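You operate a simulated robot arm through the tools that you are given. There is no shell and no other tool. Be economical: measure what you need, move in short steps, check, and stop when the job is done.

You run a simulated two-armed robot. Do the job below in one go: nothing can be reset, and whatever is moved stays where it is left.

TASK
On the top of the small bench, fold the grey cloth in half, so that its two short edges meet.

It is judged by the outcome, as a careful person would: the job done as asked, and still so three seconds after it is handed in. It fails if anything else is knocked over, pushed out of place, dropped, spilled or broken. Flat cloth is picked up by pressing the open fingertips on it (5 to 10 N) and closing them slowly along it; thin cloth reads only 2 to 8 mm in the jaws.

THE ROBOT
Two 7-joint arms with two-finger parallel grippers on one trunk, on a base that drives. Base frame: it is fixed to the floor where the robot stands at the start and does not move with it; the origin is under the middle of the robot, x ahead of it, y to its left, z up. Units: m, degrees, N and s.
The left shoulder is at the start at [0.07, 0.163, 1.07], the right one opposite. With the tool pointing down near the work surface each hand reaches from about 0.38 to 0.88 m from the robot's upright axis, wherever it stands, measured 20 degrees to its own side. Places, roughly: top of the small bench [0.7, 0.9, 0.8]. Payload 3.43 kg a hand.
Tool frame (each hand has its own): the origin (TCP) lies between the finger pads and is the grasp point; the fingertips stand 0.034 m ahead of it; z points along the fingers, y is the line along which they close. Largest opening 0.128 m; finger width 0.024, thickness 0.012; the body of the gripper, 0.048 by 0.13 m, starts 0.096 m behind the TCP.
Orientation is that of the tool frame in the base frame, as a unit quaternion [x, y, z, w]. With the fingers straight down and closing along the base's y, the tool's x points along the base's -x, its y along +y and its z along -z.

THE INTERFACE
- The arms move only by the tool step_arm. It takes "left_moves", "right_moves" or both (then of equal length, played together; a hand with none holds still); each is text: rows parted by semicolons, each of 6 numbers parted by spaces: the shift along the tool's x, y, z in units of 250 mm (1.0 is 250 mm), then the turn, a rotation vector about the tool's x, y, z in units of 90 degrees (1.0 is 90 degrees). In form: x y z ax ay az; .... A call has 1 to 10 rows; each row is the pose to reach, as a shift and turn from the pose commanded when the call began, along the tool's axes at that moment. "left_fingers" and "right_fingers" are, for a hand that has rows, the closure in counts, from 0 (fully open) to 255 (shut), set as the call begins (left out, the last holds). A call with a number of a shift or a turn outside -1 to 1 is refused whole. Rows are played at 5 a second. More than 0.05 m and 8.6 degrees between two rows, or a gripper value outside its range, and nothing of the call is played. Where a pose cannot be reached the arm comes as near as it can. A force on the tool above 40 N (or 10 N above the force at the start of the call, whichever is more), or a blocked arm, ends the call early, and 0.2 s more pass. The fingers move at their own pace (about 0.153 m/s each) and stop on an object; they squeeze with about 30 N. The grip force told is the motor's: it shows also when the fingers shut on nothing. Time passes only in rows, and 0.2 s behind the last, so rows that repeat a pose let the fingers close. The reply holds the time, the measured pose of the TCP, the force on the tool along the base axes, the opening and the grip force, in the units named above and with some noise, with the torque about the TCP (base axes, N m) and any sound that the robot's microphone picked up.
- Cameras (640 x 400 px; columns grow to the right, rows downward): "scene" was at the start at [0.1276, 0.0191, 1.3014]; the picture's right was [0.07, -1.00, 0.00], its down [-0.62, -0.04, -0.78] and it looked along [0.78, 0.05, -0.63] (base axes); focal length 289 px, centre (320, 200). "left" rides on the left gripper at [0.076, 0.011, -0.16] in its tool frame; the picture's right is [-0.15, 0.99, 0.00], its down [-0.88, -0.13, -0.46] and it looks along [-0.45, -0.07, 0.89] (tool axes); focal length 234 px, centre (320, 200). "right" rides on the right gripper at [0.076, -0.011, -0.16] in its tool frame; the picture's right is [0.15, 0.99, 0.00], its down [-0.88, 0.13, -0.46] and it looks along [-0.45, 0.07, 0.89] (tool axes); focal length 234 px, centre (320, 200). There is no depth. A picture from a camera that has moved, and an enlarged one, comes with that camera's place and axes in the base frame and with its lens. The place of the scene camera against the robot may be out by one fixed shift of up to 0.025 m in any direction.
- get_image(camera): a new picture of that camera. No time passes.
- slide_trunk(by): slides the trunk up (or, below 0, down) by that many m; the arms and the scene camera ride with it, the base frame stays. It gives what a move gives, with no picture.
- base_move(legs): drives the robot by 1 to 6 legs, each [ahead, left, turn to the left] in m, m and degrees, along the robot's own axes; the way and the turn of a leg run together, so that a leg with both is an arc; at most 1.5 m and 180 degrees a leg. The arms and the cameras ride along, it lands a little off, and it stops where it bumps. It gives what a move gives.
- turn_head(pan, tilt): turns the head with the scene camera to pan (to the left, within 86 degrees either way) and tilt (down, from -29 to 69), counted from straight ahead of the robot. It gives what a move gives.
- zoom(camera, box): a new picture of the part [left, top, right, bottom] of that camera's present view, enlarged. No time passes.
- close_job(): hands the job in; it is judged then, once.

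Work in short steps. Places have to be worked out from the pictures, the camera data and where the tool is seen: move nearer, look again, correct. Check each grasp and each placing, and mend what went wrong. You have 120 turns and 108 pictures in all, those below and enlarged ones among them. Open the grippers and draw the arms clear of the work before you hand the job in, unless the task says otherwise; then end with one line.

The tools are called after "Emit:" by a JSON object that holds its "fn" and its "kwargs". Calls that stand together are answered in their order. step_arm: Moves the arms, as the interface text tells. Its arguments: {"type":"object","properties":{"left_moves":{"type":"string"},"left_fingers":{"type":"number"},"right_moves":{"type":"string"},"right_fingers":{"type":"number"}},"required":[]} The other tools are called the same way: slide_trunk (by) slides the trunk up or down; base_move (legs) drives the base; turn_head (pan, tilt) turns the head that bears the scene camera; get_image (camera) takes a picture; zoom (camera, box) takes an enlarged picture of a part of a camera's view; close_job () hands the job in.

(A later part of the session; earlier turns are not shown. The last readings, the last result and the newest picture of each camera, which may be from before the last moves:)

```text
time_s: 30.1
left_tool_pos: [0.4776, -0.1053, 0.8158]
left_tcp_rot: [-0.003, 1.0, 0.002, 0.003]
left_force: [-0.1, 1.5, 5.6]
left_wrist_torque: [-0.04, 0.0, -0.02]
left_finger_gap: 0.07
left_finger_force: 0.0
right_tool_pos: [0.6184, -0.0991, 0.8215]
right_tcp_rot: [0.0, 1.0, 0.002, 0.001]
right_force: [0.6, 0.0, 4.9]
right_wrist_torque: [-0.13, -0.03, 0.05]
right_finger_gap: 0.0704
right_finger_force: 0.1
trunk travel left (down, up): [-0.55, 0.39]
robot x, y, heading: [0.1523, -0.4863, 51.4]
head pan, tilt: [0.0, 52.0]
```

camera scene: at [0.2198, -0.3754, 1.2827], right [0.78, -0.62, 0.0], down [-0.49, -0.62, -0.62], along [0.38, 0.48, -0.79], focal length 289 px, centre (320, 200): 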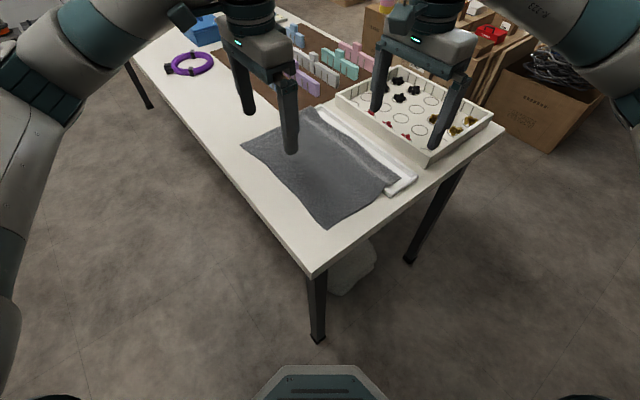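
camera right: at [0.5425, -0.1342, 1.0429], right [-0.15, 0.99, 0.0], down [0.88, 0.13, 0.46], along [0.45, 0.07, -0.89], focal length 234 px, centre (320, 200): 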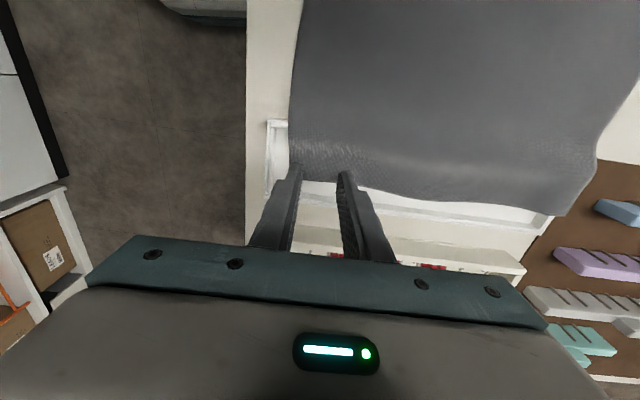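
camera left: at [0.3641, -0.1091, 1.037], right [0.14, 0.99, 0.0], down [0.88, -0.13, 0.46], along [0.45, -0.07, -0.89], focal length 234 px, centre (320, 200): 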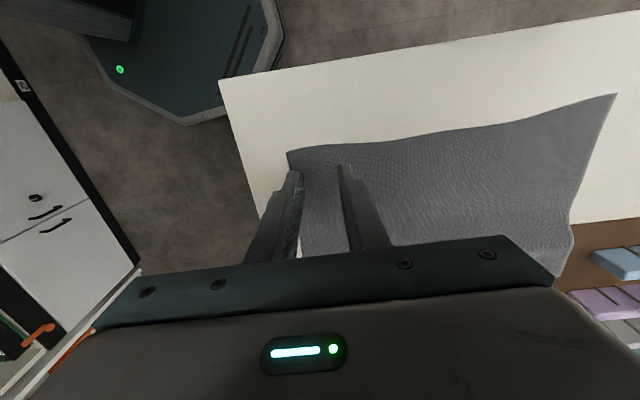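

Both press at 5–6 N. I add a touch more force and close in small steps.

Emit:
{"fn": "step_arm", "kwargs": {"right_moves": "0 0 0.0005 0 0 0", "left_moves": "0 0 0.0005 0 0 0", "left_fingers": 125, "right_fingers": 125}}

Emit:
{"fn": "step_arm", "kwargs": {"right_moves": "0 0 0.0005 0 0 0", "left_moves": "0 0 0.0005 0 0 0", "left_fingers": 135, "right_fingers": 135}}

Emit:
{"fn": "step_arm", "kwargs": {"right_moves": "0 0 0 0 0 0", "left_moves": "0 0 0 0 0 0", "left_fingers": 145, "right_fingers": 145}}

Emit:
{"fn": "step_arm", "kwargs": {"right_moves": "0 0 0 0 0 0", "left_moves": "0 0 0 0 0 0", "left_fingers": 155, "right_fingers": 155}}

Emit:
{"fn": "zoom", "kwargs": {"camera": "left", "box": [220, 80, 420, 220]}}

Emit:
{"fn": "zoom", "kwargs": {"camera": "right", "box": [220, 80, 420, 220]}}

```text
time_s: 30.5
left_tool_pos: [0.4764, -0.1067, 0.816]
left_tcp_rot: [-0.003, 1.0, 0.0, 0.004]
left_force: [-0.4, 0.6, 8.7]
left_wrist_torque: [-0.18, 0.05, -0.04]
left_finger_gap: 0.0649
left_finger_force: 0.2
right_tool_pos: [0.6197, -0.098, 0.8216]
right_tcp_rot: [-0.002, 1.0, 0.002, 0.001]
right_force: [0.6, 0.9, 4.7]
right_wrist_torque: [-0.11, 0.01, 0.0]
right_finger_gap: 0.0647
right_finger_force: 0.1
trunk travel left (down, up): [-0.55, 0.39]
robot x, y, heading: [0.1457, -0.4857, 51.5]
head pan, tilt: [0.0, 52.0]
```

```text
time_s: 30.9
left_tool_pos: [0.4766, -0.1065, 0.8151]
left_tcp_rot: [-0.002, 1.0, 0.0, 0.004]
left_force: [1.0, 1.0, 11.3]
left_wrist_torque: [-0.21, 0.09, 0.04]
left_finger_gap: 0.0596
left_finger_force: 0.1
right_tool_pos: [0.6199, -0.0974, 0.8212]
right_tcp_rot: [-0.002, 1.0, 0.002, 0.001]
right_force: [0.5, 0.4, 2.1]
right_wrist_torque: [-0.1, -0.02, 0.0]
right_finger_gap: 0.06
right_finger_force: 0.1
trunk travel left (down, up): [-0.55, 0.39]
robot x, y, heading: [0.1486, -0.487, 51.6]
head pan, tilt: [0.0, 52.0]
```

```text
time_s: 31.3
left_tool_pos: [0.4769, -0.1059, 0.8146]
left_tcp_rot: [-0.003, 1.0, 0.0, 0.004]
left_force: [0.2, 1.3, 14.0]
left_wrist_torque: [-0.17, 0.09, 0.01]
left_finger_gap: 0.054
left_finger_force: 0.2
right_tool_pos: [0.6195, -0.0978, 0.8213]
right_tcp_rot: [-0.001, 1.0, 0.002, 0.0]
right_force: [0.0, 0.6, 1.5]
right_wrist_torque: [-0.11, 0.03, 0.02]
right_finger_gap: 0.0551
right_finger_force: 0.0
trunk travel left (down, up): [-0.55, 0.39]
robot x, y, heading: [0.1526, -0.4847, 51.5]
head pan, tilt: [0.0, 52.0]
```

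```text
time_s: 31.7
left_tool_pos: [0.4774, -0.1052, 0.8157]
left_tcp_rot: [-0.002, 1.0, 0.001, 0.003]
left_force: [-0.1, 0.6, 14.4]
left_wrist_torque: [-0.14, 0.09, -0.01]
left_finger_gap: 0.049
left_finger_force: 0.0
right_tool_pos: [0.6192, -0.0998, 0.8218]
right_tcp_rot: [-0.002, 1.0, 0.001, 0.0]
right_force: [0.1, -1.4, 1.5]
right_wrist_torque: [-0.12, 0.0, 0.0]
right_finger_gap: 0.0502
right_finger_force: 0.1
trunk travel left (down, up): [-0.55, 0.39]
robot x, y, heading: [0.1507, -0.4862, 51.5]
head pan, tilt: [0.0, 52.0]
```

```text
2.86 times, centred on (320, 150) of left
camera zoom: at [0.4004, -0.0958, 0.9766], right [0.14, 0.99, 0.0], down [0.88, -0.13, 0.46], along [0.46, -0.06, -0.89], focal length 669 px, centre (320, 343)
```

zoom: 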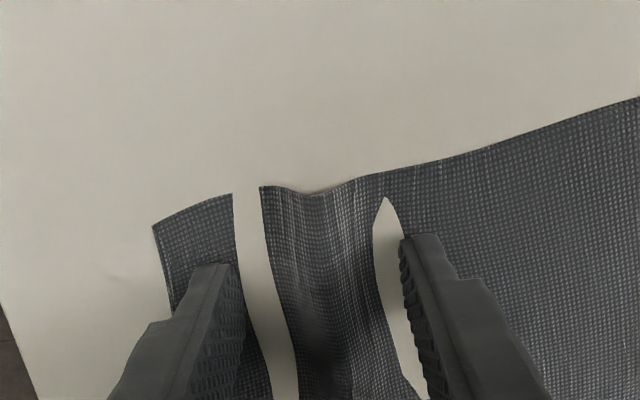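

```text
2.86 times, centred on (320, 150) of right
camera zoom: at [0.5426, -0.1099, 0.9803], right [-0.15, 0.99, 0.0], down [0.88, 0.13, 0.46], along [0.45, 0.07, -0.89], focal length 669 px, centre (320, 343)
```

zoom: 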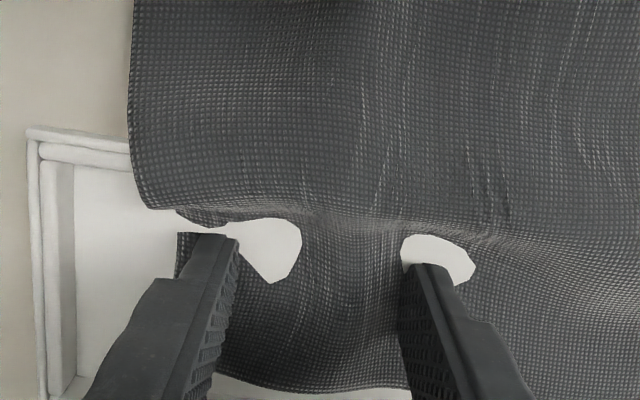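

A ridge is rising between the fingers in both hands. Right force is low, so I press it 0.4 mm more, and keep closing.

Emit:
{"fn": "step_arm", "kwargs": {"right_moves": "0 0 0.0016 0 0 0", "left_moves": "0 0 0 0 0 0", "left_fingers": 165, "right_fingers": 165}}

Emit:
{"fn": "step_arm", "kwargs": {"right_moves": "0 0 0.0008 0 0 0", "left_moves": "0 0 0 0 0 0", "left_fingers": 175, "right_fingers": 175}}

Emit:
{"fn": "step_arm", "kwargs": {"right_moves": "0 0 0.0005 0 0 0", "left_moves": "0 0 0 0 0 0", "left_fingers": 185, "right_fingers": 185}}

Emit:
{"fn": "step_arm", "kwargs": {"right_moves": "0 0 0 0 0 0", "left_moves": "0 0 0 0 0 0", "left_fingers": 195, "right_fingers": 195}}

Emit:
{"fn": "zoom", "kwargs": {"camera": "left", "box": [220, 80, 420, 220]}}

Emit:
{"fn": "zoom", "kwargs": {"camera": "right", "box": [220, 80, 420, 220]}}

```text
time_s: 32.1
left_tool_pos: [0.4771, -0.1062, 0.8148]
left_tcp_rot: [-0.002, 1.0, 0.002, 0.004]
left_force: [0.0, 1.6, 14.3]
left_wrist_torque: [-0.13, 0.06, -0.01]
left_finger_gap: 0.0439
left_finger_force: 0.0
right_tool_pos: [0.6188, -0.098, 0.8206]
right_tcp_rot: [-0.002, 1.0, 0.0, 0.001]
right_force: [0.1, -0.1, 5.9]
right_wrist_torque: [-0.1, 0.01, -0.01]
right_finger_gap: 0.045
right_finger_force: 0.2
trunk travel left (down, up): [-0.55, 0.39]
robot x, y, heading: [0.1506, -0.4885, 51.7]
head pan, tilt: [0.0, 52.0]
```

```text
time_s: 32.5
left_tool_pos: [0.4772, -0.1056, 0.8149]
left_tcp_rot: [-0.002, 1.0, 0.001, 0.003]
left_force: [1.5, 0.4, 14.0]
left_wrist_torque: [-0.11, 0.04, -0.01]
left_finger_gap: 0.039
left_finger_force: 0.0
right_tool_pos: [0.6191, -0.0996, 0.8211]
right_tcp_rot: [-0.002, 1.0, 0.002, 0.0]
right_force: [-1.6, -0.8, 6.7]
right_wrist_torque: [-0.18, 0.02, -0.04]
right_finger_gap: 0.0402
right_finger_force: 0.1
trunk travel left (down, up): [-0.55, 0.39]
robot x, y, heading: [0.1523, -0.4871, 51.5]
head pan, tilt: [0.0, 52.0]
```

```text
time_s: 32.9
left_tool_pos: [0.4766, -0.1065, 0.8162]
left_tcp_rot: [-0.002, 1.0, 0.001, 0.003]
left_force: [-0.6, 1.2, 15.3]
left_wrist_torque: [-0.1, 0.14, -0.04]
left_finger_gap: 0.0337
left_finger_force: 0.0
right_tool_pos: [0.6206, -0.0997, 0.8216]
right_tcp_rot: [-0.001, 1.0, 0.001, 0.002]
right_force: [1.7, 1.2, 5.0]
right_wrist_torque: [-0.07, -0.06, 0.0]
right_finger_gap: 0.0349
right_finger_force: 0.0
trunk travel left (down, up): [-0.55, 0.39]
robot x, y, heading: [0.1538, -0.4882, 51.4]
head pan, tilt: [0.0, 52.0]
```

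```text
time_s: 33.3
left_tool_pos: [0.4774, -0.1063, 0.8164]
left_tcp_rot: [-0.002, 1.0, 0.0, 0.003]
left_force: [-0.5, 0.3, 16.3]
left_wrist_torque: [-0.09, 0.11, -0.01]
left_finger_gap: 0.0288
left_finger_force: 0.0
right_tool_pos: [0.6194, -0.0996, 0.8212]
right_tcp_rot: [-0.002, 1.0, 0.002, 0.0]
right_force: [1.0, -1.0, 4.4]
right_wrist_torque: [-0.1, 0.0, -0.03]
right_finger_gap: 0.0299
right_finger_force: 0.1
trunk travel left (down, up): [-0.55, 0.39]
robot x, y, heading: [0.1529, -0.4879, 51.3]
head pan, tilt: [0.0, 52.0]
```

```text
2.86 times, centred on (320, 150) of left
camera zoom: at [0.4002, -0.0959, 0.9766], right [0.14, 0.99, 0.0], down [0.88, -0.13, 0.46], along [0.46, -0.06, -0.89], focal length 669 px, centre (320, 343)
```

zoom: 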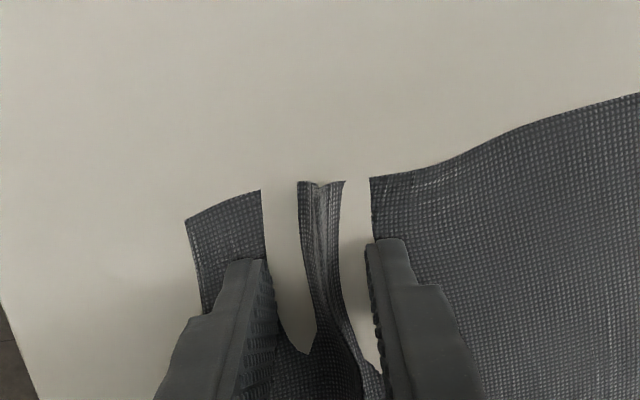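

```text
2.86 times, centred on (320, 150) of right
camera zoom: at [0.5422, -0.1102, 0.9801], right [-0.15, 0.99, 0.0], down [0.88, 0.13, 0.46], along [0.45, 0.07, -0.89], focal length 669 px, centre (320, 343)
```

zoom: 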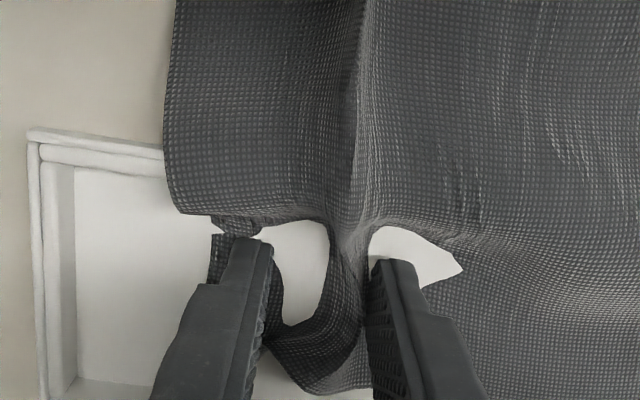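

Clear ridges stand between the fingers. I finish closing in small steps.

Emit:
{"fn": "step_arm", "kwargs": {"right_moves": "0 0 0 0 0 0", "left_moves": "0 0 0 0 0 0", "left_fingers": 207, "right_fingers": 207}}

Emit:
{"fn": "step_arm", "kwargs": {"right_moves": "0 0 0.0005 0 0 0", "left_moves": "0 0 -0.0005 0 0 0", "left_fingers": 220, "right_fingers": 220}}

Emit:
{"fn": "step_arm", "kwargs": {"right_moves": "0 0 0 0 0 0", "left_moves": "0 0 0 0 0 0", "left_fingers": 232, "right_fingers": 232}}

Emit:
{"fn": "step_arm", "kwargs": {"right_moves": "0 0 0 0 0 0; 0 0 0 0 0 0", "left_moves": "0 0 0 0 0 0; 0 0 0 0 0 0", "left_fingers": 243, "right_fingers": 243}}

Emit:
{"fn": "step_arm", "kwargs": {"right_moves": "0 0 0 0 0 0; 0 0 0 0 0 0; 0 0 0 0 0 0", "left_moves": "0 0 0 0 0 0; 0 0 0 0 0 0; 0 0 0 0 0 0", "left_fingers": 255, "right_fingers": 255}}

Emit:
{"fn": "zoom", "kwargs": {"camera": "left", "box": [220, 80, 420, 220]}}

Emit:
{"fn": "zoom", "kwargs": {"camera": "right", "box": [220, 80, 420, 220]}}

```text
time_s: 33.7
left_tool_pos: [0.4785, -0.1069, 0.8164]
left_tcp_rot: [-0.002, 1.0, 0.001, 0.003]
left_force: [-0.1, 0.7, 15.1]
left_wrist_torque: [-0.07, 0.1, 0.0]
left_finger_gap: 0.0227
left_finger_force: 0.0
right_tool_pos: [0.6191, -0.0986, 0.8211]
right_tcp_rot: [-0.002, 1.0, 0.002, 0.001]
right_force: [-0.6, -0.1, 4.2]
right_wrist_torque: [-0.04, 0.01, -0.02]
right_finger_gap: 0.0236
right_finger_force: 0.1
trunk travel left (down, up): [-0.55, 0.39]
robot x, y, heading: [0.1501, -0.4869, 51.5]
head pan, tilt: [0.0, 52.0]
```

```text
time_s: 34.1
left_tool_pos: [0.4772, -0.1053, 0.8158]
left_tcp_rot: [-0.003, 1.0, 0.002, 0.003]
left_force: [0.6, 0.6, 12.8]
left_wrist_torque: [-0.03, 0.06, -0.01]
left_finger_gap: 0.0167
left_finger_force: 0.0
right_tool_pos: [0.6191, -0.0978, 0.8213]
right_tcp_rot: [-0.001, 1.0, 0.001, 0.001]
right_force: [-0.9, 0.5, 4.4]
right_wrist_torque: [-0.03, -0.03, -0.05]
right_finger_gap: 0.0171
right_finger_force: 0.0
trunk travel left (down, up): [-0.55, 0.39]
robot x, y, heading: [0.1514, -0.4878, 51.2]
head pan, tilt: [0.0, 52.0]
```

```text
time_s: 34.5
left_tool_pos: [0.4772, -0.1057, 0.8161]
left_tcp_rot: [-0.003, 1.0, 0.001, 0.002]
left_force: [-0.3, -0.2, 13.5]
left_wrist_torque: [-0.06, 0.1, 0.02]
left_finger_gap: 0.011
left_finger_force: 0.0
right_tool_pos: [0.619, -0.1002, 0.8201]
right_tcp_rot: [-0.002, 1.0, 0.002, 0.001]
right_force: [0.0, 0.2, 3.2]
right_wrist_torque: [-0.02, 0.01, -0.01]
right_finger_gap: 0.0112
right_finger_force: 0.2
trunk travel left (down, up): [-0.55, 0.39]
robot x, y, heading: [0.1476, -0.4902, 51.7]
head pan, tilt: [0.0, 52.0]
```

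```text
time_s: 35.1
left_tool_pos: [0.4777, -0.1064, 0.8159]
left_tcp_rot: [-0.003, 1.0, 0.001, 0.003]
left_force: [0.0, 1.2, 13.5]
left_wrist_torque: [0.01, 0.13, -0.02]
left_finger_gap: 0.0053
left_finger_force: 0.0
right_tool_pos: [0.6193, -0.0984, 0.8214]
right_tcp_rot: [-0.002, 1.0, 0.002, 0.001]
right_force: [0.3, -0.4, 3.0]
right_wrist_torque: [-0.01, 0.03, -0.02]
right_finger_gap: 0.0059
right_finger_force: 0.1
trunk travel left (down, up): [-0.55, 0.39]
robot x, y, heading: [0.1516, -0.4845, 51.3]
head pan, tilt: [0.0, 52.0]
```

```text
time_s: 35.9
left_tool_pos: [0.4763, -0.1058, 0.8154]
left_tcp_rot: [-0.003, 1.0, 0.001, 0.003]
left_force: [-0.3, 2.0, 11.9]
left_wrist_torque: [0.04, 0.09, -0.01]
left_finger_gap: 0.0026
left_finger_force: 30.1
right_tool_pos: [0.6194, -0.0987, 0.8219]
right_tcp_rot: [-0.002, 1.0, 0.002, 0.001]
right_force: [0.2, -1.3, 3.0]
right_wrist_torque: [0.0, 0.03, -0.01]
right_finger_gap: 0.0025
right_finger_force: 29.9
trunk travel left (down, up): [-0.55, 0.39]
robot x, y, heading: [0.1483, -0.4862, 51.5]
head pan, tilt: [0.0, 52.0]
```

```text
2.86 times, centred on (320, 150) of left
camera zoom: at [0.4004, -0.0955, 0.9766], right [0.14, 0.99, 0.0], down [0.88, -0.13, 0.46], along [0.46, -0.06, -0.89], focal length 669 px, centre (320, 343)
```

zoom: 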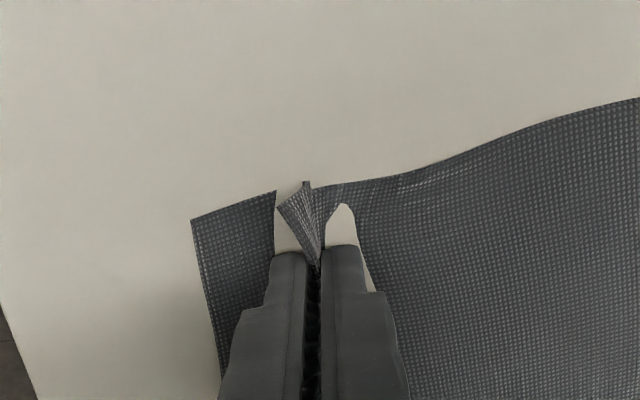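

```text
2.86 times, centred on (320, 150) of right
camera zoom: at [0.5424, -0.1101, 0.9801], right [-0.15, 0.99, 0.0], down [0.88, 0.13, 0.46], along [0.45, 0.07, -0.89], focal length 669 px, centre (320, 343)
```

zoom: 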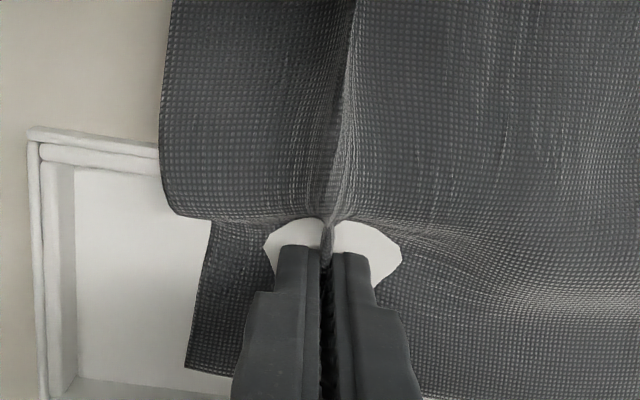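

Both hands hold the cloth (2.5 mm), but about 35 mm of cloth lies outside each pinch, which would end up folded back on itself. I release by spreading the cloth flat again and will re-grip astride the very edge.

Emit:
{"fn": "step_arm", "kwargs": {"right_moves": "0 0 0 0 0 0; 0 0 0 0 0 0; 0 0 0 0 0 0; 0 0 -0.05 0 0 0; 0 0 -0.1 0 0 0", "left_moves": "0 0 0 0 0 0; 0 0 0 0 0 0; 0 0 0 0 0 0; 0 0 -0.05 0 0 0; 0 0 -0.1 0 0 0", "left_fingers": 125, "right_fingers": 125}}

Emit:
{"fn": "zoom", "kwargs": {"camera": "left", "box": [220, 80, 420, 220]}}

Emit:
{"fn": "zoom", "kwargs": {"camera": "right", "box": [220, 80, 420, 220]}}

```text
time_s: 37.1
left_tool_pos: [0.4784, -0.1057, 0.84]
left_tcp_rot: [-0.003, 1.0, 0.001, 0.002]
left_force: [-0.6, -0.1, 0.1]
left_wrist_torque: [0.0, 0.01, 0.01]
left_finger_gap: 0.0649
left_finger_force: 0.1
right_tool_pos: [0.6196, -0.0992, 0.8451]
right_tcp_rot: [-0.001, 1.0, 0.001, 0.001]
right_force: [0.5, -0.1, 0.0]
right_wrist_torque: [0.02, 0.0, 0.01]
right_finger_gap: 0.0655
right_finger_force: 0.1
trunk travel left (down, up): [-0.55, 0.39]
robot x, y, heading: [0.1521, -0.4879, 51.6]
head pan, tilt: [0.0, 52.0]
```

```text
2.86 times, centred on (320, 150) of left
camera zoom: at [0.4006, -0.0956, 1.0012], right [0.14, 0.99, 0.0], down [0.88, -0.13, 0.46], along [0.46, -0.06, -0.89], focal length 669 px, centre (320, 343)
```

zoom: 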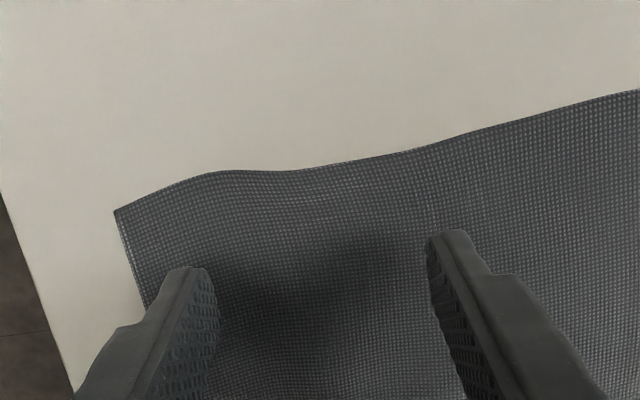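

```text
2.86 times, centred on (320, 150) of right
camera zoom: at [0.5425, -0.11, 1.0041], right [-0.15, 0.99, 0.0], down [0.88, 0.13, 0.46], along [0.45, 0.07, -0.89], focal length 669 px, centre (320, 343)
```

zoom: 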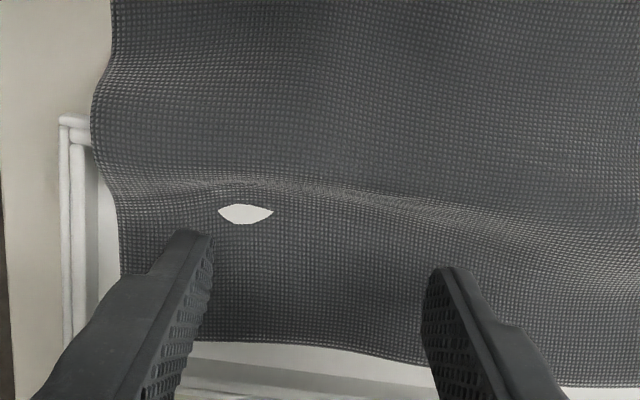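

The spread worked, and the edge is at y≈-0.17; the tray wall leaves no room for an outer finger there. Better first to pull the whole cloth about 65 mm toward -x, off the tray, with ridge grips near its near long edge; I move the hands there.

Emit:
{"fn": "step_arm", "kwargs": {"left_moves": "0 0.1 -0.1 0 0 0; 0 0.26 -0.12 0 0 0; 0 0.42 -0.12 0 0 0; 0 0.58 -0.12 0 0 0; 0 0.76 -0.12 0 0 0; 0 0.76 -0.08 0 0 0; 0 0.76 -0.04 0 0 0; 0 0.76 0 0 0 0", "right_moves": "0 0 -0.1 0 0 0; 0 0 -0.14 0 0 0; 0 0 -0.14 0 0 0; 0.14 0 -0.14 0 0 0; 0.28 0 -0.14 0 0 0; 0.42 0 -0.12 0 0 0; 0.54 0 -0.06 0 0 0; 0.56 0 0.02 0 0 0"}}

Emit:
{"fn": "get_image", "kwargs": {"camera": "left"}}

Emit:
{"fn": "get_image", "kwargs": {"camera": "right"}}

```text
time_s: 38.9
left_tool_pos: [0.4769, 0.0849, 0.84]
left_tcp_rot: [-0.003, 1.0, 0.0, 0.001]
left_force: [-0.1, -0.2, 0.1]
left_wrist_torque: [-0.01, 0.01, -0.02]
left_finger_gap: 0.0653
left_finger_force: 0.1
right_tool_pos: [0.4802, -0.0979, 0.8385]
right_tcp_rot: [-0.001, 1.0, 0.001, 0.0]
right_force: [0.0, -0.4, -0.3]
right_wrist_torque: [0.0, 0.02, 0.01]
right_finger_gap: 0.0651
right_finger_force: 0.0
trunk travel left (down, up): [-0.55, 0.39]
robot x, y, heading: [0.1527, -0.4865, 51.9]
head pan, tilt: [0.0, 52.0]
```

```text
71 pictures are left
camera left: at [0.4011, 0.0957, 1.0006], right [0.14, 0.99, 0.0], down [0.88, -0.13, 0.46], along [0.46, -0.06, -0.89], focal length 234 px, centre (320, 200)
```

left: 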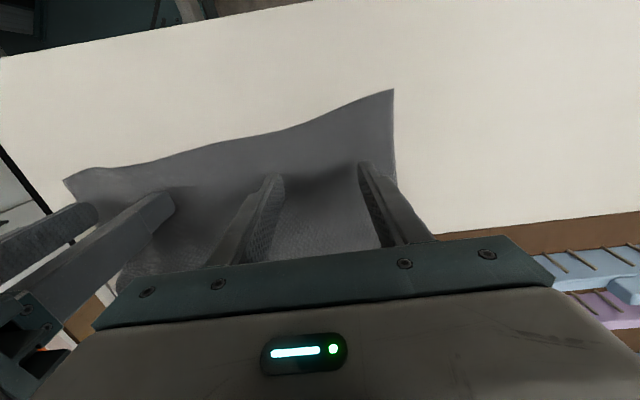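

```text
70 pictures are left
camera right: at [0.4038, -0.1089, 0.9974], right [-0.15, 0.99, 0.0], down [0.88, 0.13, 0.46], along [0.45, 0.07, -0.89], focal length 234 px, centre (320, 200)
```

right: 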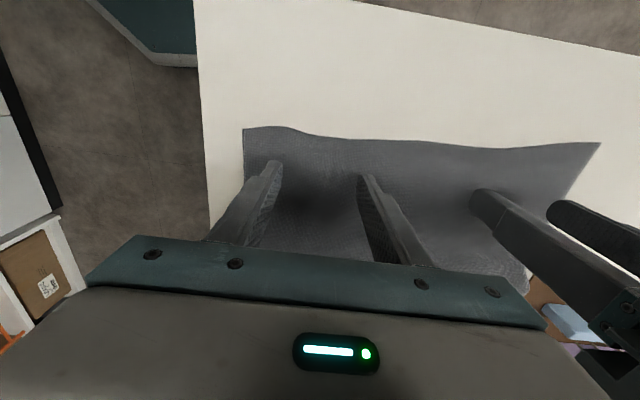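

The near edge runs from (0.45,-0.17) to (0.417,0.157), and the bench's near edge is at x≈0.35. So I will pull right about 80 mm and left about 55 mm, which also straightens the cloth. I lower to contact.

Emit:
{"fn": "step_arm", "kwargs": {"left_moves": "0 0 0.04 0 0 0; 0 0 0.07 0 0 0; 0 0 0.09 0 0 0; 0 0 0.094 0 0 0; 0 0 0.096 0 0 0; 0 0 0.098 0 0 0; 0 0 0.098 0 0 0", "right_moves": "0 0 0.04 0 0 0; 0 0 0.07 0 0 0; 0 0 0.084 0 0 0; 0 0 0.088 0 0 0; 0 0 0.09 0 0 0; 0 0 0.092 0 0 0; 0 0 0.092 0 0 0"}}

```text
time_s: 40.5
left_tool_pos: [0.477, 0.084, 0.8146]
left_tcp_rot: [-0.003, 1.0, 0.001, 0.003]
left_force: [0.2, 2.0, 4.3]
left_wrist_torque: [0.01, 0.02, -0.02]
left_finger_gap: 0.0653
left_finger_force: 0.1
right_tool_pos: [0.4798, -0.0994, 0.8171]
right_tcp_rot: [-0.001, 1.0, 0.001, 0.001]
right_force: [-0.2, -0.3, -0.2]
right_wrist_torque: [-0.02, -0.04, -0.02]
right_finger_gap: 0.0651
right_finger_force: 0.0
trunk travel left (down, up): [-0.55, 0.39]
robot x, y, heading: [0.1473, -0.4832, 51.4]
head pan, tilt: [0.0, 52.0]
```

Left touches at 4 N; the right hand goes lower.

Emit:
{"fn": "step_arm", "kwargs": {"left_moves": "0 0 0.001 0 0 0; 0 0 0.001 0 0 0; 0 0 0.001 0 0 0; 0 0 0.001 0 0 0", "right_moves": "0 0 0.002 0 0 0; 0 0 0.004 0 0 0; 0 0 0.006 0 0 0; 0 0 0.006 0 0 0"}}

```text
time_s: 41.5
left_tool_pos: [0.478, 0.0843, 0.8159]
left_tcp_rot: [-0.002, 1.0, 0.001, 0.002]
left_force: [0.5, 1.4, 5.7]
left_wrist_torque: [-0.04, 0.04, 0.0]
left_finger_gap: 0.065
left_finger_force: 0.0
right_tool_pos: [0.4792, -0.0998, 0.8158]
right_tcp_rot: [-0.001, 1.0, 0.002, 0.0]
right_force: [0.7, 1.0, 5.6]
right_wrist_torque: [-0.17, -0.02, 0.04]
right_finger_gap: 0.0651
right_finger_force: 0.2
trunk travel left (down, up): [-0.55, 0.39]
robot x, y, heading: [0.1493, -0.4885, 51.6]
head pan, tilt: [0.0, 52.0]
```

Both press at about 5.7 N. I add a little force and close stepwise.

Emit:
{"fn": "step_arm", "kwargs": {"left_moves": "0 0 0.001 0 0 0", "right_moves": "0 0 0.001 0 0 0", "left_fingers": 140, "right_fingers": 140}}

Emit:
{"fn": "step_arm", "kwargs": {"left_moves": "0 0 0.0005 0 0 0", "right_moves": "0 0 0.0005 0 0 0", "left_fingers": 155, "right_fingers": 155}}

Emit:
{"fn": "step_arm", "kwargs": {"left_moves": "0 0 0 0 0 0", "right_moves": "0 0 0 0 0 0", "left_fingers": 168, "right_fingers": 168}}

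Emit:
{"fn": "step_arm", "kwargs": {"left_moves": "0 0 0 0 0 0", "right_moves": "0 0 0 0 0 0", "left_fingers": 181, "right_fingers": 181}}

Emit:
{"fn": "step_arm", "kwargs": {"left_moves": "0 0 0 0 0 0", "right_moves": "0 0 0 0 0 0", "left_fingers": 194, "right_fingers": 194}}

Emit:
{"fn": "step_arm", "kwargs": {"left_moves": "0 0 0 0 0 0", "right_moves": "0 0 0 0 0 0", "left_fingers": 207, "right_fingers": 207}}

Emit:
{"fn": "step_arm", "kwargs": {"left_moves": "0 0 0 0 0 0", "right_moves": "0 0 0 0 0 0", "left_fingers": 220, "right_fingers": 220}}

Emit:
{"fn": "step_arm", "kwargs": {"left_moves": "0 0 0 0 0 0", "right_moves": "0 0 0 0 0 0", "left_fingers": 235, "right_fingers": 235}}

Emit:
{"fn": "step_arm", "kwargs": {"left_moves": "0 0 0 0 0 0; 0 0 0 0 0 0; 0 0 0 0 0 0", "right_moves": "0 0 0 0 0 0; 0 0 0 0 0 0; 0 0 0 0 0 0", "left_fingers": 255, "right_fingers": 255}}

```text
time_s: 41.9
left_tool_pos: [0.4756, 0.0841, 0.8162]
left_tcp_rot: [-0.003, 1.0, 0.001, 0.002]
left_force: [-0.6, 0.6, 5.9]
left_wrist_torque: [-0.11, 0.07, 0.0]
left_finger_gap: 0.0575
left_finger_force: 0.0
right_tool_pos: [0.4782, -0.0985, 0.8161]
right_tcp_rot: [-0.002, 1.0, 0.002, 0.001]
right_force: [-0.2, 0.9, 4.1]
right_wrist_torque: [-0.09, 0.07, -0.03]
right_finger_gap: 0.0571
right_finger_force: 0.1
trunk travel left (down, up): [-0.55, 0.39]
robot x, y, heading: [0.1506, -0.4839, 51.4]
head pan, tilt: [0.0, 52.0]
```

```text
time_s: 42.3
left_tool_pos: [0.4764, 0.0839, 0.8155]
left_tcp_rot: [-0.003, 1.0, 0.001, 0.003]
left_force: [0.1, -0.3, 5.4]
left_wrist_torque: [-0.03, 0.06, 0.02]
left_finger_gap: 0.0497
left_finger_force: 0.0
right_tool_pos: [0.4784, -0.0996, 0.8154]
right_tcp_rot: [-0.001, 1.0, 0.002, 0.001]
right_force: [0.2, -1.1, 5.6]
right_wrist_torque: [-0.09, 0.07, -0.01]
right_finger_gap: 0.0501
right_finger_force: 0.2
trunk travel left (down, up): [-0.55, 0.39]
robot x, y, heading: [0.1497, -0.4853, 51.4]
head pan, tilt: [0.0, 52.0]
```

```text
time_s: 42.7
left_tool_pos: [0.4773, 0.084, 0.8157]
left_tcp_rot: [-0.002, 1.0, 0.001, 0.003]
left_force: [0.2, 0.4, 6.9]
left_wrist_torque: [-0.04, 0.07, 0.01]
left_finger_gap: 0.0432
left_finger_force: 0.1
right_tool_pos: [0.4792, -0.0992, 0.8153]
right_tcp_rot: [-0.002, 1.0, 0.002, 0.001]
right_force: [0.4, 0.7, 4.6]
right_wrist_torque: [-0.06, 0.02, -0.02]
right_finger_gap: 0.0433
right_finger_force: 0.0
trunk travel left (down, up): [-0.55, 0.39]
robot x, y, heading: [0.1465, -0.4874, 51.4]
head pan, tilt: [0.0, 52.0]
```

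```text
time_s: 43.1
left_tool_pos: [0.4778, 0.0843, 0.8146]
left_tcp_rot: [-0.002, 1.0, 0.0, 0.003]
left_force: [0.7, 0.3, 5.7]
left_wrist_torque: [-0.02, 0.08, 0.0]
left_finger_gap: 0.0367
left_finger_force: 0.0
right_tool_pos: [0.4791, -0.098, 0.8159]
right_tcp_rot: [-0.001, 1.0, 0.002, 0.001]
right_force: [0.0, 0.0, 4.1]
right_wrist_torque: [-0.06, 0.03, 0.0]
right_finger_gap: 0.0369
right_finger_force: 0.0
trunk travel left (down, up): [-0.55, 0.39]
robot x, y, heading: [0.1481, -0.4862, 51.4]
head pan, tilt: [0.0, 52.0]
```

```text
time_s: 43.5
left_tool_pos: [0.4761, 0.085, 0.8144]
left_tcp_rot: [-0.003, 1.0, 0.001, 0.002]
left_force: [0.4, -0.3, 5.3]
left_wrist_torque: [-0.06, 0.05, -0.01]
left_finger_gap: 0.0303
left_finger_force: 0.0
right_tool_pos: [0.48, -0.0985, 0.8162]
right_tcp_rot: [-0.002, 1.0, 0.001, 0.002]
right_force: [0.2, 0.7, 4.3]
right_wrist_torque: [-0.05, 0.06, -0.04]
right_finger_gap: 0.0299
right_finger_force: 0.0
trunk travel left (down, up): [-0.55, 0.39]
robot x, y, heading: [0.1478, -0.4881, 51.5]
head pan, tilt: [0.0, 52.0]
```

```text
time_s: 43.9
left_tool_pos: [0.4776, 0.0838, 0.8162]
left_tcp_rot: [-0.003, 1.0, 0.001, 0.003]
left_force: [0.6, 0.4, 5.2]
left_wrist_torque: [-0.02, 0.03, 0.0]
left_finger_gap: 0.023
left_finger_force: 0.0
right_tool_pos: [0.4804, -0.0985, 0.8167]
right_tcp_rot: [-0.002, 1.0, 0.003, 0.0]
right_force: [0.0, 0.7, 4.9]
right_wrist_torque: [-0.05, 0.05, 0.01]
right_finger_gap: 0.0232
right_finger_force: 0.1
trunk travel left (down, up): [-0.55, 0.39]
robot x, y, heading: [0.1497, -0.4896, 51.6]
head pan, tilt: [0.0, 52.0]
```

```text
time_s: 44.3
left_tool_pos: [0.4766, 0.0845, 0.8162]
left_tcp_rot: [-0.003, 1.0, 0.001, 0.003]
left_force: [0.5, -0.1, 5.2]
left_wrist_torque: [-0.05, 0.04, -0.03]
left_finger_gap: 0.0175
left_finger_force: 0.0
right_tool_pos: [0.4795, -0.0991, 0.8157]
right_tcp_rot: [-0.001, 1.0, 0.003, 0.001]
right_force: [-0.2, 0.9, 4.8]
right_wrist_torque: [-0.04, 0.02, -0.01]
right_finger_gap: 0.0168
right_finger_force: 0.1
trunk travel left (down, up): [-0.55, 0.39]
robot x, y, heading: [0.1516, -0.4874, 51.5]
head pan, tilt: [0.0, 52.0]
```

```text
time_s: 44.7
left_tool_pos: [0.4766, 0.0841, 0.816]
left_tcp_rot: [-0.003, 1.0, 0.002, 0.003]
left_force: [-0.4, 0.5, 5.3]
left_wrist_torque: [-0.03, 0.05, -0.01]
left_finger_gap: 0.0095
left_finger_force: 0.0
right_tool_pos: [0.4789, -0.0983, 0.8152]
right_tcp_rot: [-0.002, 1.0, 0.001, 0.0]
right_force: [-0.4, -0.3, 4.0]
right_wrist_torque: [-0.02, 0.03, 0.02]
right_finger_gap: 0.0088
right_finger_force: 0.1
trunk travel left (down, up): [-0.55, 0.39]
robot x, y, heading: [0.1496, -0.4883, 51.7]
head pan, tilt: [0.0, 52.0]
```

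```text
time_s: 45.5
left_tool_pos: [0.4765, 0.0843, 0.8151]
left_tcp_rot: [-0.002, 1.0, 0.001, 0.003]
left_force: [0.1, -1.2, 4.4]
left_wrist_torque: [-0.07, 0.02, 0.0]
left_finger_gap: 0.0022
left_finger_force: 30.1
right_tool_pos: [0.4796, -0.0984, 0.8153]
right_tcp_rot: [-0.002, 1.0, 0.001, 0.001]
right_force: [0.9, 0.0, 5.3]
right_wrist_torque: [-0.07, 0.07, 0.0]
right_finger_gap: 0.0
right_finger_force: 30.2
trunk travel left (down, up): [-0.55, 0.39]
robot x, y, heading: [0.1504, -0.4858, 51.4]
head pan, tilt: [0.0, 52.0]
```

Left holds (2.2 mm) but right slipped out. I reopen the right to about 75 mm while pressed, press a bit harder, and close it again.

Emit:
{"fn": "step_arm", "kwargs": {"right_moves": "0 0 0 0 0 0; 0 0 0 0 0 0; 0 0 0.0015 0 0 0; 0 0 0.003 0 0 0; 0 0 0.003 0 0 0", "right_fingers": 105}}

Emit:
{"fn": "zoom", "kwargs": {"camera": "right", "box": [220, 80, 420, 220]}}

```text
time_s: 46.7
left_tool_pos: [0.4768, 0.0834, 0.8146]
left_tcp_rot: [-0.003, 1.0, 0.001, 0.002]
left_force: [0.6, -3.0, 2.3]
left_wrist_torque: [-0.1, -0.01, 0.04]
left_finger_gap: 0.0022
left_finger_force: 30.1
right_tool_pos: [0.4791, -0.1002, 0.8166]
right_tcp_rot: [-0.001, 1.0, 0.002, 0.001]
right_force: [-0.1, 5.5, 15.9]
right_wrist_torque: [-0.38, 0.03, -0.01]
right_finger_gap: 0.0728
right_finger_force: 0.0
trunk travel left (down, up): [-0.55, 0.39]
robot x, y, heading: [0.1489, -0.4843, 51.6]
head pan, tilt: [0.0, 52.0]
```

```text
2.86 times, centred on (320, 150) of right
camera zoom: at [0.4023, -0.1108, 0.9749], right [-0.15, 0.99, 0.0], down [0.88, 0.13, 0.46], along [0.45, 0.07, -0.89], focal length 669 px, centre (320, 343)
```

zoom: 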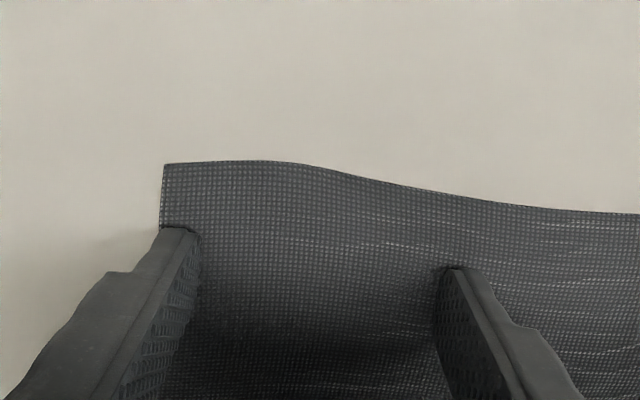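

The outer right finger sits right at the edge, at 16 N. Closing again in steps.

Emit:
{"fn": "step_arm", "kwargs": {"right_moves": "0 0 -0.0008 0 0 0", "right_fingers": 118}}

Emit:
{"fn": "step_arm", "kwargs": {"right_moves": "0 0 0 0 0 0", "right_fingers": 131}}

Emit:
{"fn": "step_arm", "kwargs": {"right_moves": "0 0 0 0 0 0", "right_fingers": 144}}

Emit:
{"fn": "step_arm", "kwargs": {"right_moves": "0 0 0 0 0 0", "right_fingers": 157}}

Emit:
{"fn": "step_arm", "kwargs": {"right_moves": "0 0 0 0 0 0", "right_fingers": 170}}

Emit:
{"fn": "step_arm", "kwargs": {"right_moves": "0 0 0 0 0 0", "right_fingers": 183}}

Emit:
{"fn": "step_arm", "kwargs": {"right_moves": "0 0 0 0 0 0", "right_fingers": 196}}

Emit:
{"fn": "zoom", "kwargs": {"camera": "right", "box": [220, 80, 420, 220]}}

```text
time_s: 47.1
left_tool_pos: [0.4752, 0.0839, 0.816]
left_tcp_rot: [-0.003, 1.0, 0.001, 0.003]
left_force: [-0.4, 0.1, 0.4]
left_wrist_torque: [0.03, -0.03, 0.01]
left_finger_gap: 0.0023
left_finger_force: 29.6
right_tool_pos: [0.4793, -0.1003, 0.8158]
right_tcp_rot: [-0.001, 1.0, 0.001, 0.001]
right_force: [0.5, 2.1, 19.3]
right_wrist_torque: [-0.5, 0.09, -0.01]
right_finger_gap: 0.0663
right_finger_force: 0.1
trunk travel left (down, up): [-0.55, 0.39]
robot x, y, heading: [0.1502, -0.4863, 51.5]
head pan, tilt: [0.0, 52.0]
```

```text
time_s: 47.5
left_tool_pos: [0.4767, 0.0844, 0.8158]
left_tcp_rot: [-0.002, 1.0, 0.002, 0.002]
left_force: [0.4, 0.1, 1.7]
left_wrist_torque: [0.04, 0.02, -0.03]
left_finger_gap: 0.0021
left_finger_force: 29.8
right_tool_pos: [0.4797, -0.1003, 0.8167]
right_tcp_rot: [-0.001, 1.0, 0.002, 0.002]
right_force: [0.2, 3.3, 20.1]
right_wrist_torque: [-0.51, 0.05, -0.01]
right_finger_gap: 0.0607
right_finger_force: 0.1
trunk travel left (down, up): [-0.55, 0.39]
robot x, y, heading: [0.1449, -0.488, 51.5]
head pan, tilt: [0.0, 52.0]
```

```text
time_s: 47.9
left_tool_pos: [0.4758, 0.0836, 0.8161]
left_tcp_rot: [-0.003, 1.0, 0.002, 0.003]
left_force: [-0.1, 0.1, 0.7]
left_wrist_torque: [0.01, -0.01, -0.02]
left_finger_gap: 0.0025
left_finger_force: 29.9
right_tool_pos: [0.4791, -0.1007, 0.8171]
right_tcp_rot: [0.0, 1.0, 0.002, 0.002]
right_force: [0.2, 3.5, 21.7]
right_wrist_torque: [-0.43, 0.06, 0.02]
right_finger_gap: 0.0538
right_finger_force: 0.0
trunk travel left (down, up): [-0.55, 0.39]
robot x, y, heading: [0.1487, -0.4878, 51.8]
head pan, tilt: [0.0, 52.0]
```

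```text
time_s: 48.3
left_tool_pos: [0.4773, 0.0838, 0.8169]
left_tcp_rot: [-0.003, 1.0, 0.001, 0.004]
left_force: [-0.8, 0.1, 0.2]
left_wrist_torque: [-0.02, -0.01, 0.01]
left_finger_gap: 0.0023
left_finger_force: 29.8
right_tool_pos: [0.4793, -0.0999, 0.8152]
right_tcp_rot: [-0.001, 1.0, 0.001, 0.001]
right_force: [0.1, 3.8, 21.5]
right_wrist_torque: [-0.44, 0.06, -0.02]
right_finger_gap: 0.0472
right_finger_force: 0.0
trunk travel left (down, up): [-0.55, 0.39]
robot x, y, heading: [0.1503, -0.488, 51.2]
head pan, tilt: [0.0, 52.0]
```

```text
time_s: 48.7
left_tool_pos: [0.4767, 0.0849, 0.8159]
left_tcp_rot: [-0.003, 1.0, 0.002, 0.003]
left_force: [-1.0, 0.4, 0.6]
left_wrist_torque: [0.03, -0.02, -0.01]
left_finger_gap: 0.0023
left_finger_force: 30.1
right_tool_pos: [0.4798, -0.0992, 0.816]
right_tcp_rot: [-0.002, 1.0, 0.002, 0.001]
right_force: [1.5, 2.8, 23.5]
right_wrist_torque: [-0.39, 0.04, -0.02]
right_finger_gap: 0.0405
right_finger_force: 0.0
trunk travel left (down, up): [-0.55, 0.39]
robot x, y, heading: [0.1507, -0.4879, 51.3]
head pan, tilt: [0.0, 52.0]
```

```text
time_s: 49.1
left_tool_pos: [0.476, 0.0846, 0.8164]
left_tcp_rot: [-0.003, 1.0, 0.001, 0.004]
left_force: [0.3, -1.7, -0.4]
left_wrist_torque: [-0.02, -0.01, 0.02]
left_finger_gap: 0.0023
left_finger_force: 30.3
right_tool_pos: [0.4788, -0.0993, 0.8161]
right_tcp_rot: [-0.002, 1.0, 0.002, 0.0]
right_force: [-0.4, 2.9, 23.2]
right_wrist_torque: [-0.34, 0.07, 0.0]
right_finger_gap: 0.0344
right_finger_force: 0.0
trunk travel left (down, up): [-0.55, 0.39]
robot x, y, heading: [0.1529, -0.4844, 51.6]
head pan, tilt: [0.0, 52.0]
```

```text
time_s: 49.5
left_tool_pos: [0.4772, 0.084, 0.8166]
left_tcp_rot: [-0.003, 1.0, 0.001, 0.004]
left_force: [-0.2, -2.4, -1.0]
left_wrist_torque: [-0.09, 0.02, 0.06]
left_finger_gap: 0.0023
left_finger_force: 30.4
right_tool_pos: [0.4796, -0.0995, 0.8151]
right_tcp_rot: [-0.001, 1.0, 0.001, 0.001]
right_force: [-0.4, 5.6, 22.5]
right_wrist_torque: [-0.13, 0.09, 0.01]
right_finger_gap: 0.029
right_finger_force: 0.1
trunk travel left (down, up): [-0.55, 0.39]
robot x, y, heading: [0.1506, -0.487, 51.4]
head pan, tilt: [0.0, 52.0]
```

```text
2.86 times, centred on (320, 150) of right
camera zoom: at [0.4022, -0.111, 0.9747], right [-0.15, 0.99, 0.0], down [0.88, 0.13, 0.46], along [0.45, 0.07, -0.89], focal length 669 px, centre (320, 343)
```

zoom: 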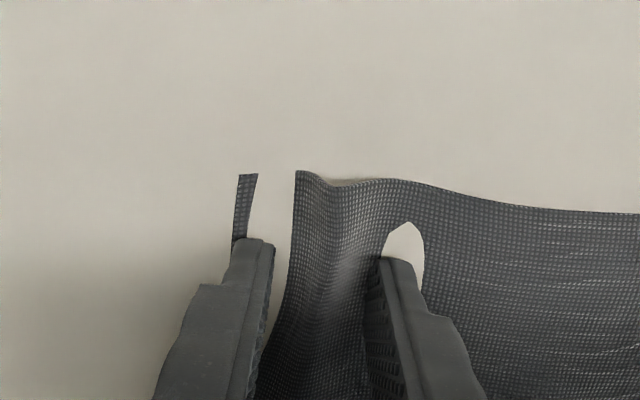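

A good ridge with little flap at the right. I finish closing.

Emit:
{"fn": "step_arm", "kwargs": {"right_moves": "0 0 0 0 0 0", "right_fingers": 209}}

Emit:
{"fn": "step_arm", "kwargs": {"right_moves": "0 0 0 0 0 0", "right_fingers": 222}}

Emit:
{"fn": "step_arm", "kwargs": {"right_moves": "0 0 0 0 0 0", "right_fingers": 235}}

Emit:
{"fn": "step_arm", "kwargs": {"right_moves": "0 0 0 0 0 0; 0 0 0 0 0 0; 0 0 0 0 0 0", "right_fingers": 255}}

Emit:
{"fn": "zoom", "kwargs": {"camera": "right", "box": [220, 80, 420, 220]}}

```text
time_s: 49.9
left_tool_pos: [0.4759, 0.083, 0.8158]
left_tcp_rot: [-0.002, 1.0, 0.001, 0.003]
left_force: [0.6, -6.7, 0.4]
left_wrist_torque: [-0.18, 0.02, 0.07]
left_finger_gap: 0.0025
left_finger_force: 30.2
right_tool_pos: [0.4783, -0.0996, 0.8153]
right_tcp_rot: [-0.001, 1.0, 0.002, 0.0]
right_force: [0.1, 9.5, 20.9]
right_wrist_torque: [0.07, 0.07, 0.02]
right_finger_gap: 0.0246
right_finger_force: 1.5
trunk travel left (down, up): [-0.55, 0.39]
robot x, y, heading: [0.1516, -0.4887, 51.5]
head pan, tilt: [0.0, 52.0]
```

```text
time_s: 50.3
left_tool_pos: [0.4762, 0.0834, 0.8158]
left_tcp_rot: [-0.003, 1.0, 0.001, 0.004]
left_force: [1.9, -16.2, -0.8]
left_wrist_torque: [-0.64, -0.04, 0.23]
left_finger_gap: 0.0025
left_finger_force: 30.0
right_tool_pos: [0.479, -0.1002, 0.8142]
right_tcp_rot: [-0.002, 1.0, 0.003, 0.0]
right_force: [-0.7, 14.5, 20.4]
right_wrist_torque: [0.43, 0.07, 0.07]
right_finger_gap: 0.0185
right_finger_force: 11.0
trunk travel left (down, up): [-0.55, 0.39]
robot x, y, heading: [0.1474, -0.4899, 51.8]
head pan, tilt: [0.0, 52.0]
```

```text
time_s: 50.7
left_tool_pos: [0.4758, 0.0826, 0.8156]
left_tcp_rot: [-0.002, 1.0, 0.001, 0.003]
left_force: [1.5, -15.9, 0.5]
left_wrist_torque: [-0.68, 0.02, 0.19]
left_finger_gap: 0.0024
left_finger_force: 30.2
right_tool_pos: [0.4791, -0.0995, 0.8151]
right_tcp_rot: [-0.002, 1.0, 0.002, 0.001]
right_force: [-1.7, 15.4, 21.9]
right_wrist_torque: [0.65, 0.0, -0.01]
right_finger_gap: 0.0175
right_finger_force: 7.6
trunk travel left (down, up): [-0.55, 0.39]
robot x, y, heading: [0.1472, -0.4852, 51.5]
head pan, tilt: [0.0, 52.0]
```

```text
time_s: 51.2
left_tool_pos: [0.4782, 0.0794, 0.8158]
left_tcp_rot: [0.002, 1.0, -0.004, 0.004]
left_force: [0.1, -17.3, 6.2]
left_wrist_torque: [-0.63, 0.06, 0.2]
left_finger_gap: 0.0023
left_finger_force: 29.9
right_tool_pos: [0.4797, -0.0965, 0.8165]
right_tcp_rot: [-0.001, 1.0, 0.006, 0.0]
right_force: [-1.4, 15.6, 1.6]
right_wrist_torque: [0.58, 0.06, 0.07]
right_finger_gap: 0.0026
right_finger_force: 30.0
trunk travel left (down, up): [-0.55, 0.39]
robot x, y, heading: [0.1472, -0.4893, 51.6]
head pan, tilt: [0.0, 52.0]
stopped in row 2 (right hand): the force on the tool passed its limit at 40 N (the readings are from after the stop); the commanded pose is now the measured one
```

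```text
2.86 times, centred on (320, 150) of right
camera zoom: at [0.4026, -0.1089, 0.9755], right [-0.15, 0.99, 0.01], down [0.88, 0.12, 0.46], along [0.45, 0.08, -0.89], focal length 669 px, centre (320, 343)
```

zoom: 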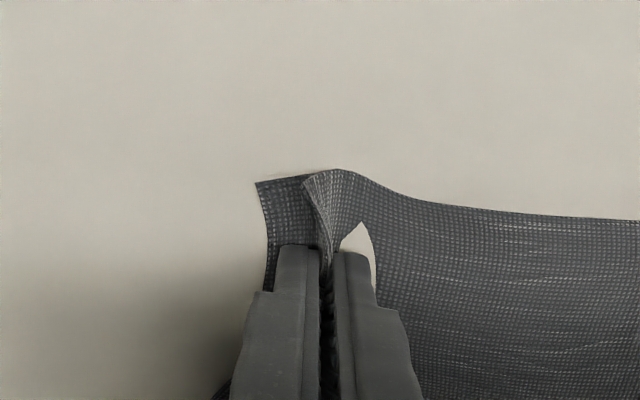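

Both hands now hold the cloth, taut between them. I slacken it, lift 20 mm and pull toward -x (right 80 mm, left 55 mm).

Emit:
{"fn": "step_arm", "kwargs": {"left_moves": "0 -0.015 -0.03 0 0 0; 0 -0.025 -0.08 0 0 0; 0.04 -0.025 -0.1 0 0 0; 0.08 -0.025 -0.1 0 0 0; 0.12 -0.025 -0.1 0 0 0; 0.16 -0.025 -0.1 0 0 0; 0.19 -0.025 -0.09 0 0 0; 0.22 -0.025 -0.08 0 0 0; 0.22 -0.025 -0.06 0 0 0", "right_moves": "0 0.01 -0.03 0 0 0; 0 0.015 -0.08 0 0 0; 0.06 0.015 -0.1 0 0 0; 0.12 0.015 -0.1 0 0 0; 0.18 0.015 -0.1 0 0 0; 0.23 0.015 -0.1 0 0 0; 0.28 0.015 -0.09 0 0 0; 0.32 0.015 -0.08 0 0 0; 0.32 0.015 -0.06 0 0 0"}}

Emit:
{"fn": "get_image", "kwargs": {"camera": "scene"}}

Emit:
{"fn": "get_image", "kwargs": {"camera": "right"}}

```text
time_s: 53.2
left_tool_pos: [0.4243, 0.0752, 0.8303]
left_tcp_rot: [0.0, 1.0, -0.002, 0.004]
left_force: [-0.5, -1.8, 0.7]
left_wrist_torque: [-0.12, 0.02, 0.01]
left_finger_gap: 0.0021
left_finger_force: 29.8
right_tool_pos: [0.4, -0.0952, 0.831]
right_tcp_rot: [-0.002, 1.0, 0.004, -0.001]
right_force: [0.0, 1.8, 0.7]
right_wrist_torque: [0.04, 0.02, 0.01]
right_finger_gap: 0.0027
right_finger_force: 30.3
trunk travel left (down, up): [-0.55, 0.39]
robot x, y, heading: [0.1499, -0.4922, 51.4]
head pan, tilt: [0.0, 52.0]
```

```text
66 pictures are left
camera scene: at [0.2198, -0.3751, 1.2827], right [0.78, -0.62, 0.0], down [-0.49, -0.62, -0.62], along [0.38, 0.48, -0.79], focal length 289 px, centre (320, 200)
```

scene: 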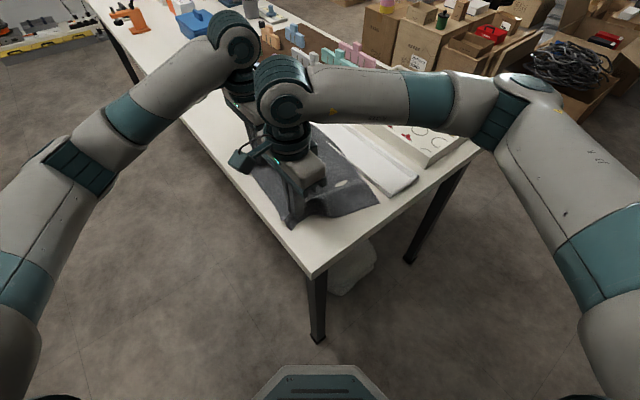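

```text
65 pictures are left
camera right: at [0.3238, -0.1062, 0.9898], right [-0.15, 0.99, 0.01], down [0.88, 0.13, 0.46], along [0.45, 0.08, -0.89], focal length 234 px, centre (320, 200)
```

right: 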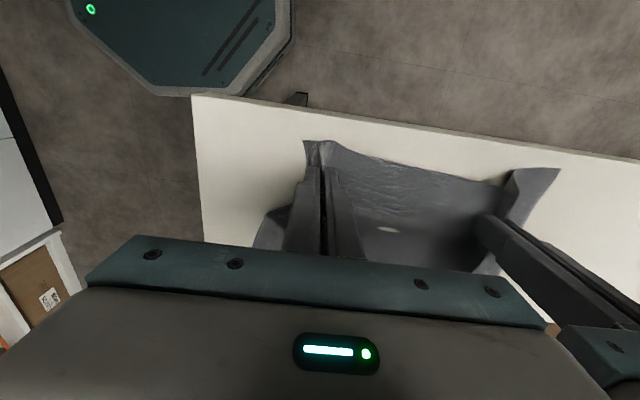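

The cloth is off the tray. I lower back to light contact and spread the fingers to flatten the cloth.

Emit:
{"fn": "step_arm", "kwargs": {"left_moves": "0 0 0.02 0 0 0; 0 0 0.04 0 0 0; 0 0 0.052 0 0 0; 0 0 0.056 0 0 0; 0 0 0.059 0 0 0; 0 0 0.06 0 0 0", "right_moves": "0 0 0.02 0 0 0; 0 0 0.04 0 0 0; 0 0 0.052 0 0 0; 0 0 0.056 0 0 0; 0 0 0.061 0 0 0; 0 0 0.062 0 0 0"}}

Emit:
{"fn": "zoom", "kwargs": {"camera": "scene", "box": [200, 100, 460, 260]}}

```text
time_s: 54.6
left_tool_pos: [0.4228, 0.0746, 0.8158]
left_tcp_rot: [0.0, 1.0, -0.001, 0.004]
left_force: [0.6, -0.1, 0.6]
left_wrist_torque: [-0.01, -0.02, 0.01]
left_finger_gap: 0.0023
left_finger_force: 29.9
right_tool_pos: [0.3992, -0.0942, 0.8159]
right_tcp_rot: [0.0, 1.0, 0.005, 0.0]
right_force: [2.5, 0.2, 13.0]
right_wrist_torque: [-0.05, -0.11, 0.0]
right_finger_gap: 0.0026
right_finger_force: 29.9
trunk travel left (down, up): [-0.55, 0.39]
robot x, y, heading: [0.1503, -0.4845, 51.6]
head pan, tilt: [0.0, 52.0]
```

```text
2.46 times, centred on (330, 180) of scene
camera zoom: at [0.219, -0.3762, 1.283], right [0.78, -0.62, 0.0], down [-0.49, -0.62, -0.62], along [0.38, 0.48, -0.79], focal length 712 px, centre (295, 249)
```

zoom: 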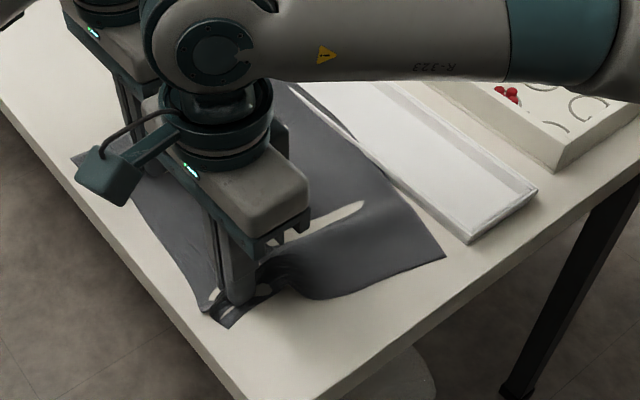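

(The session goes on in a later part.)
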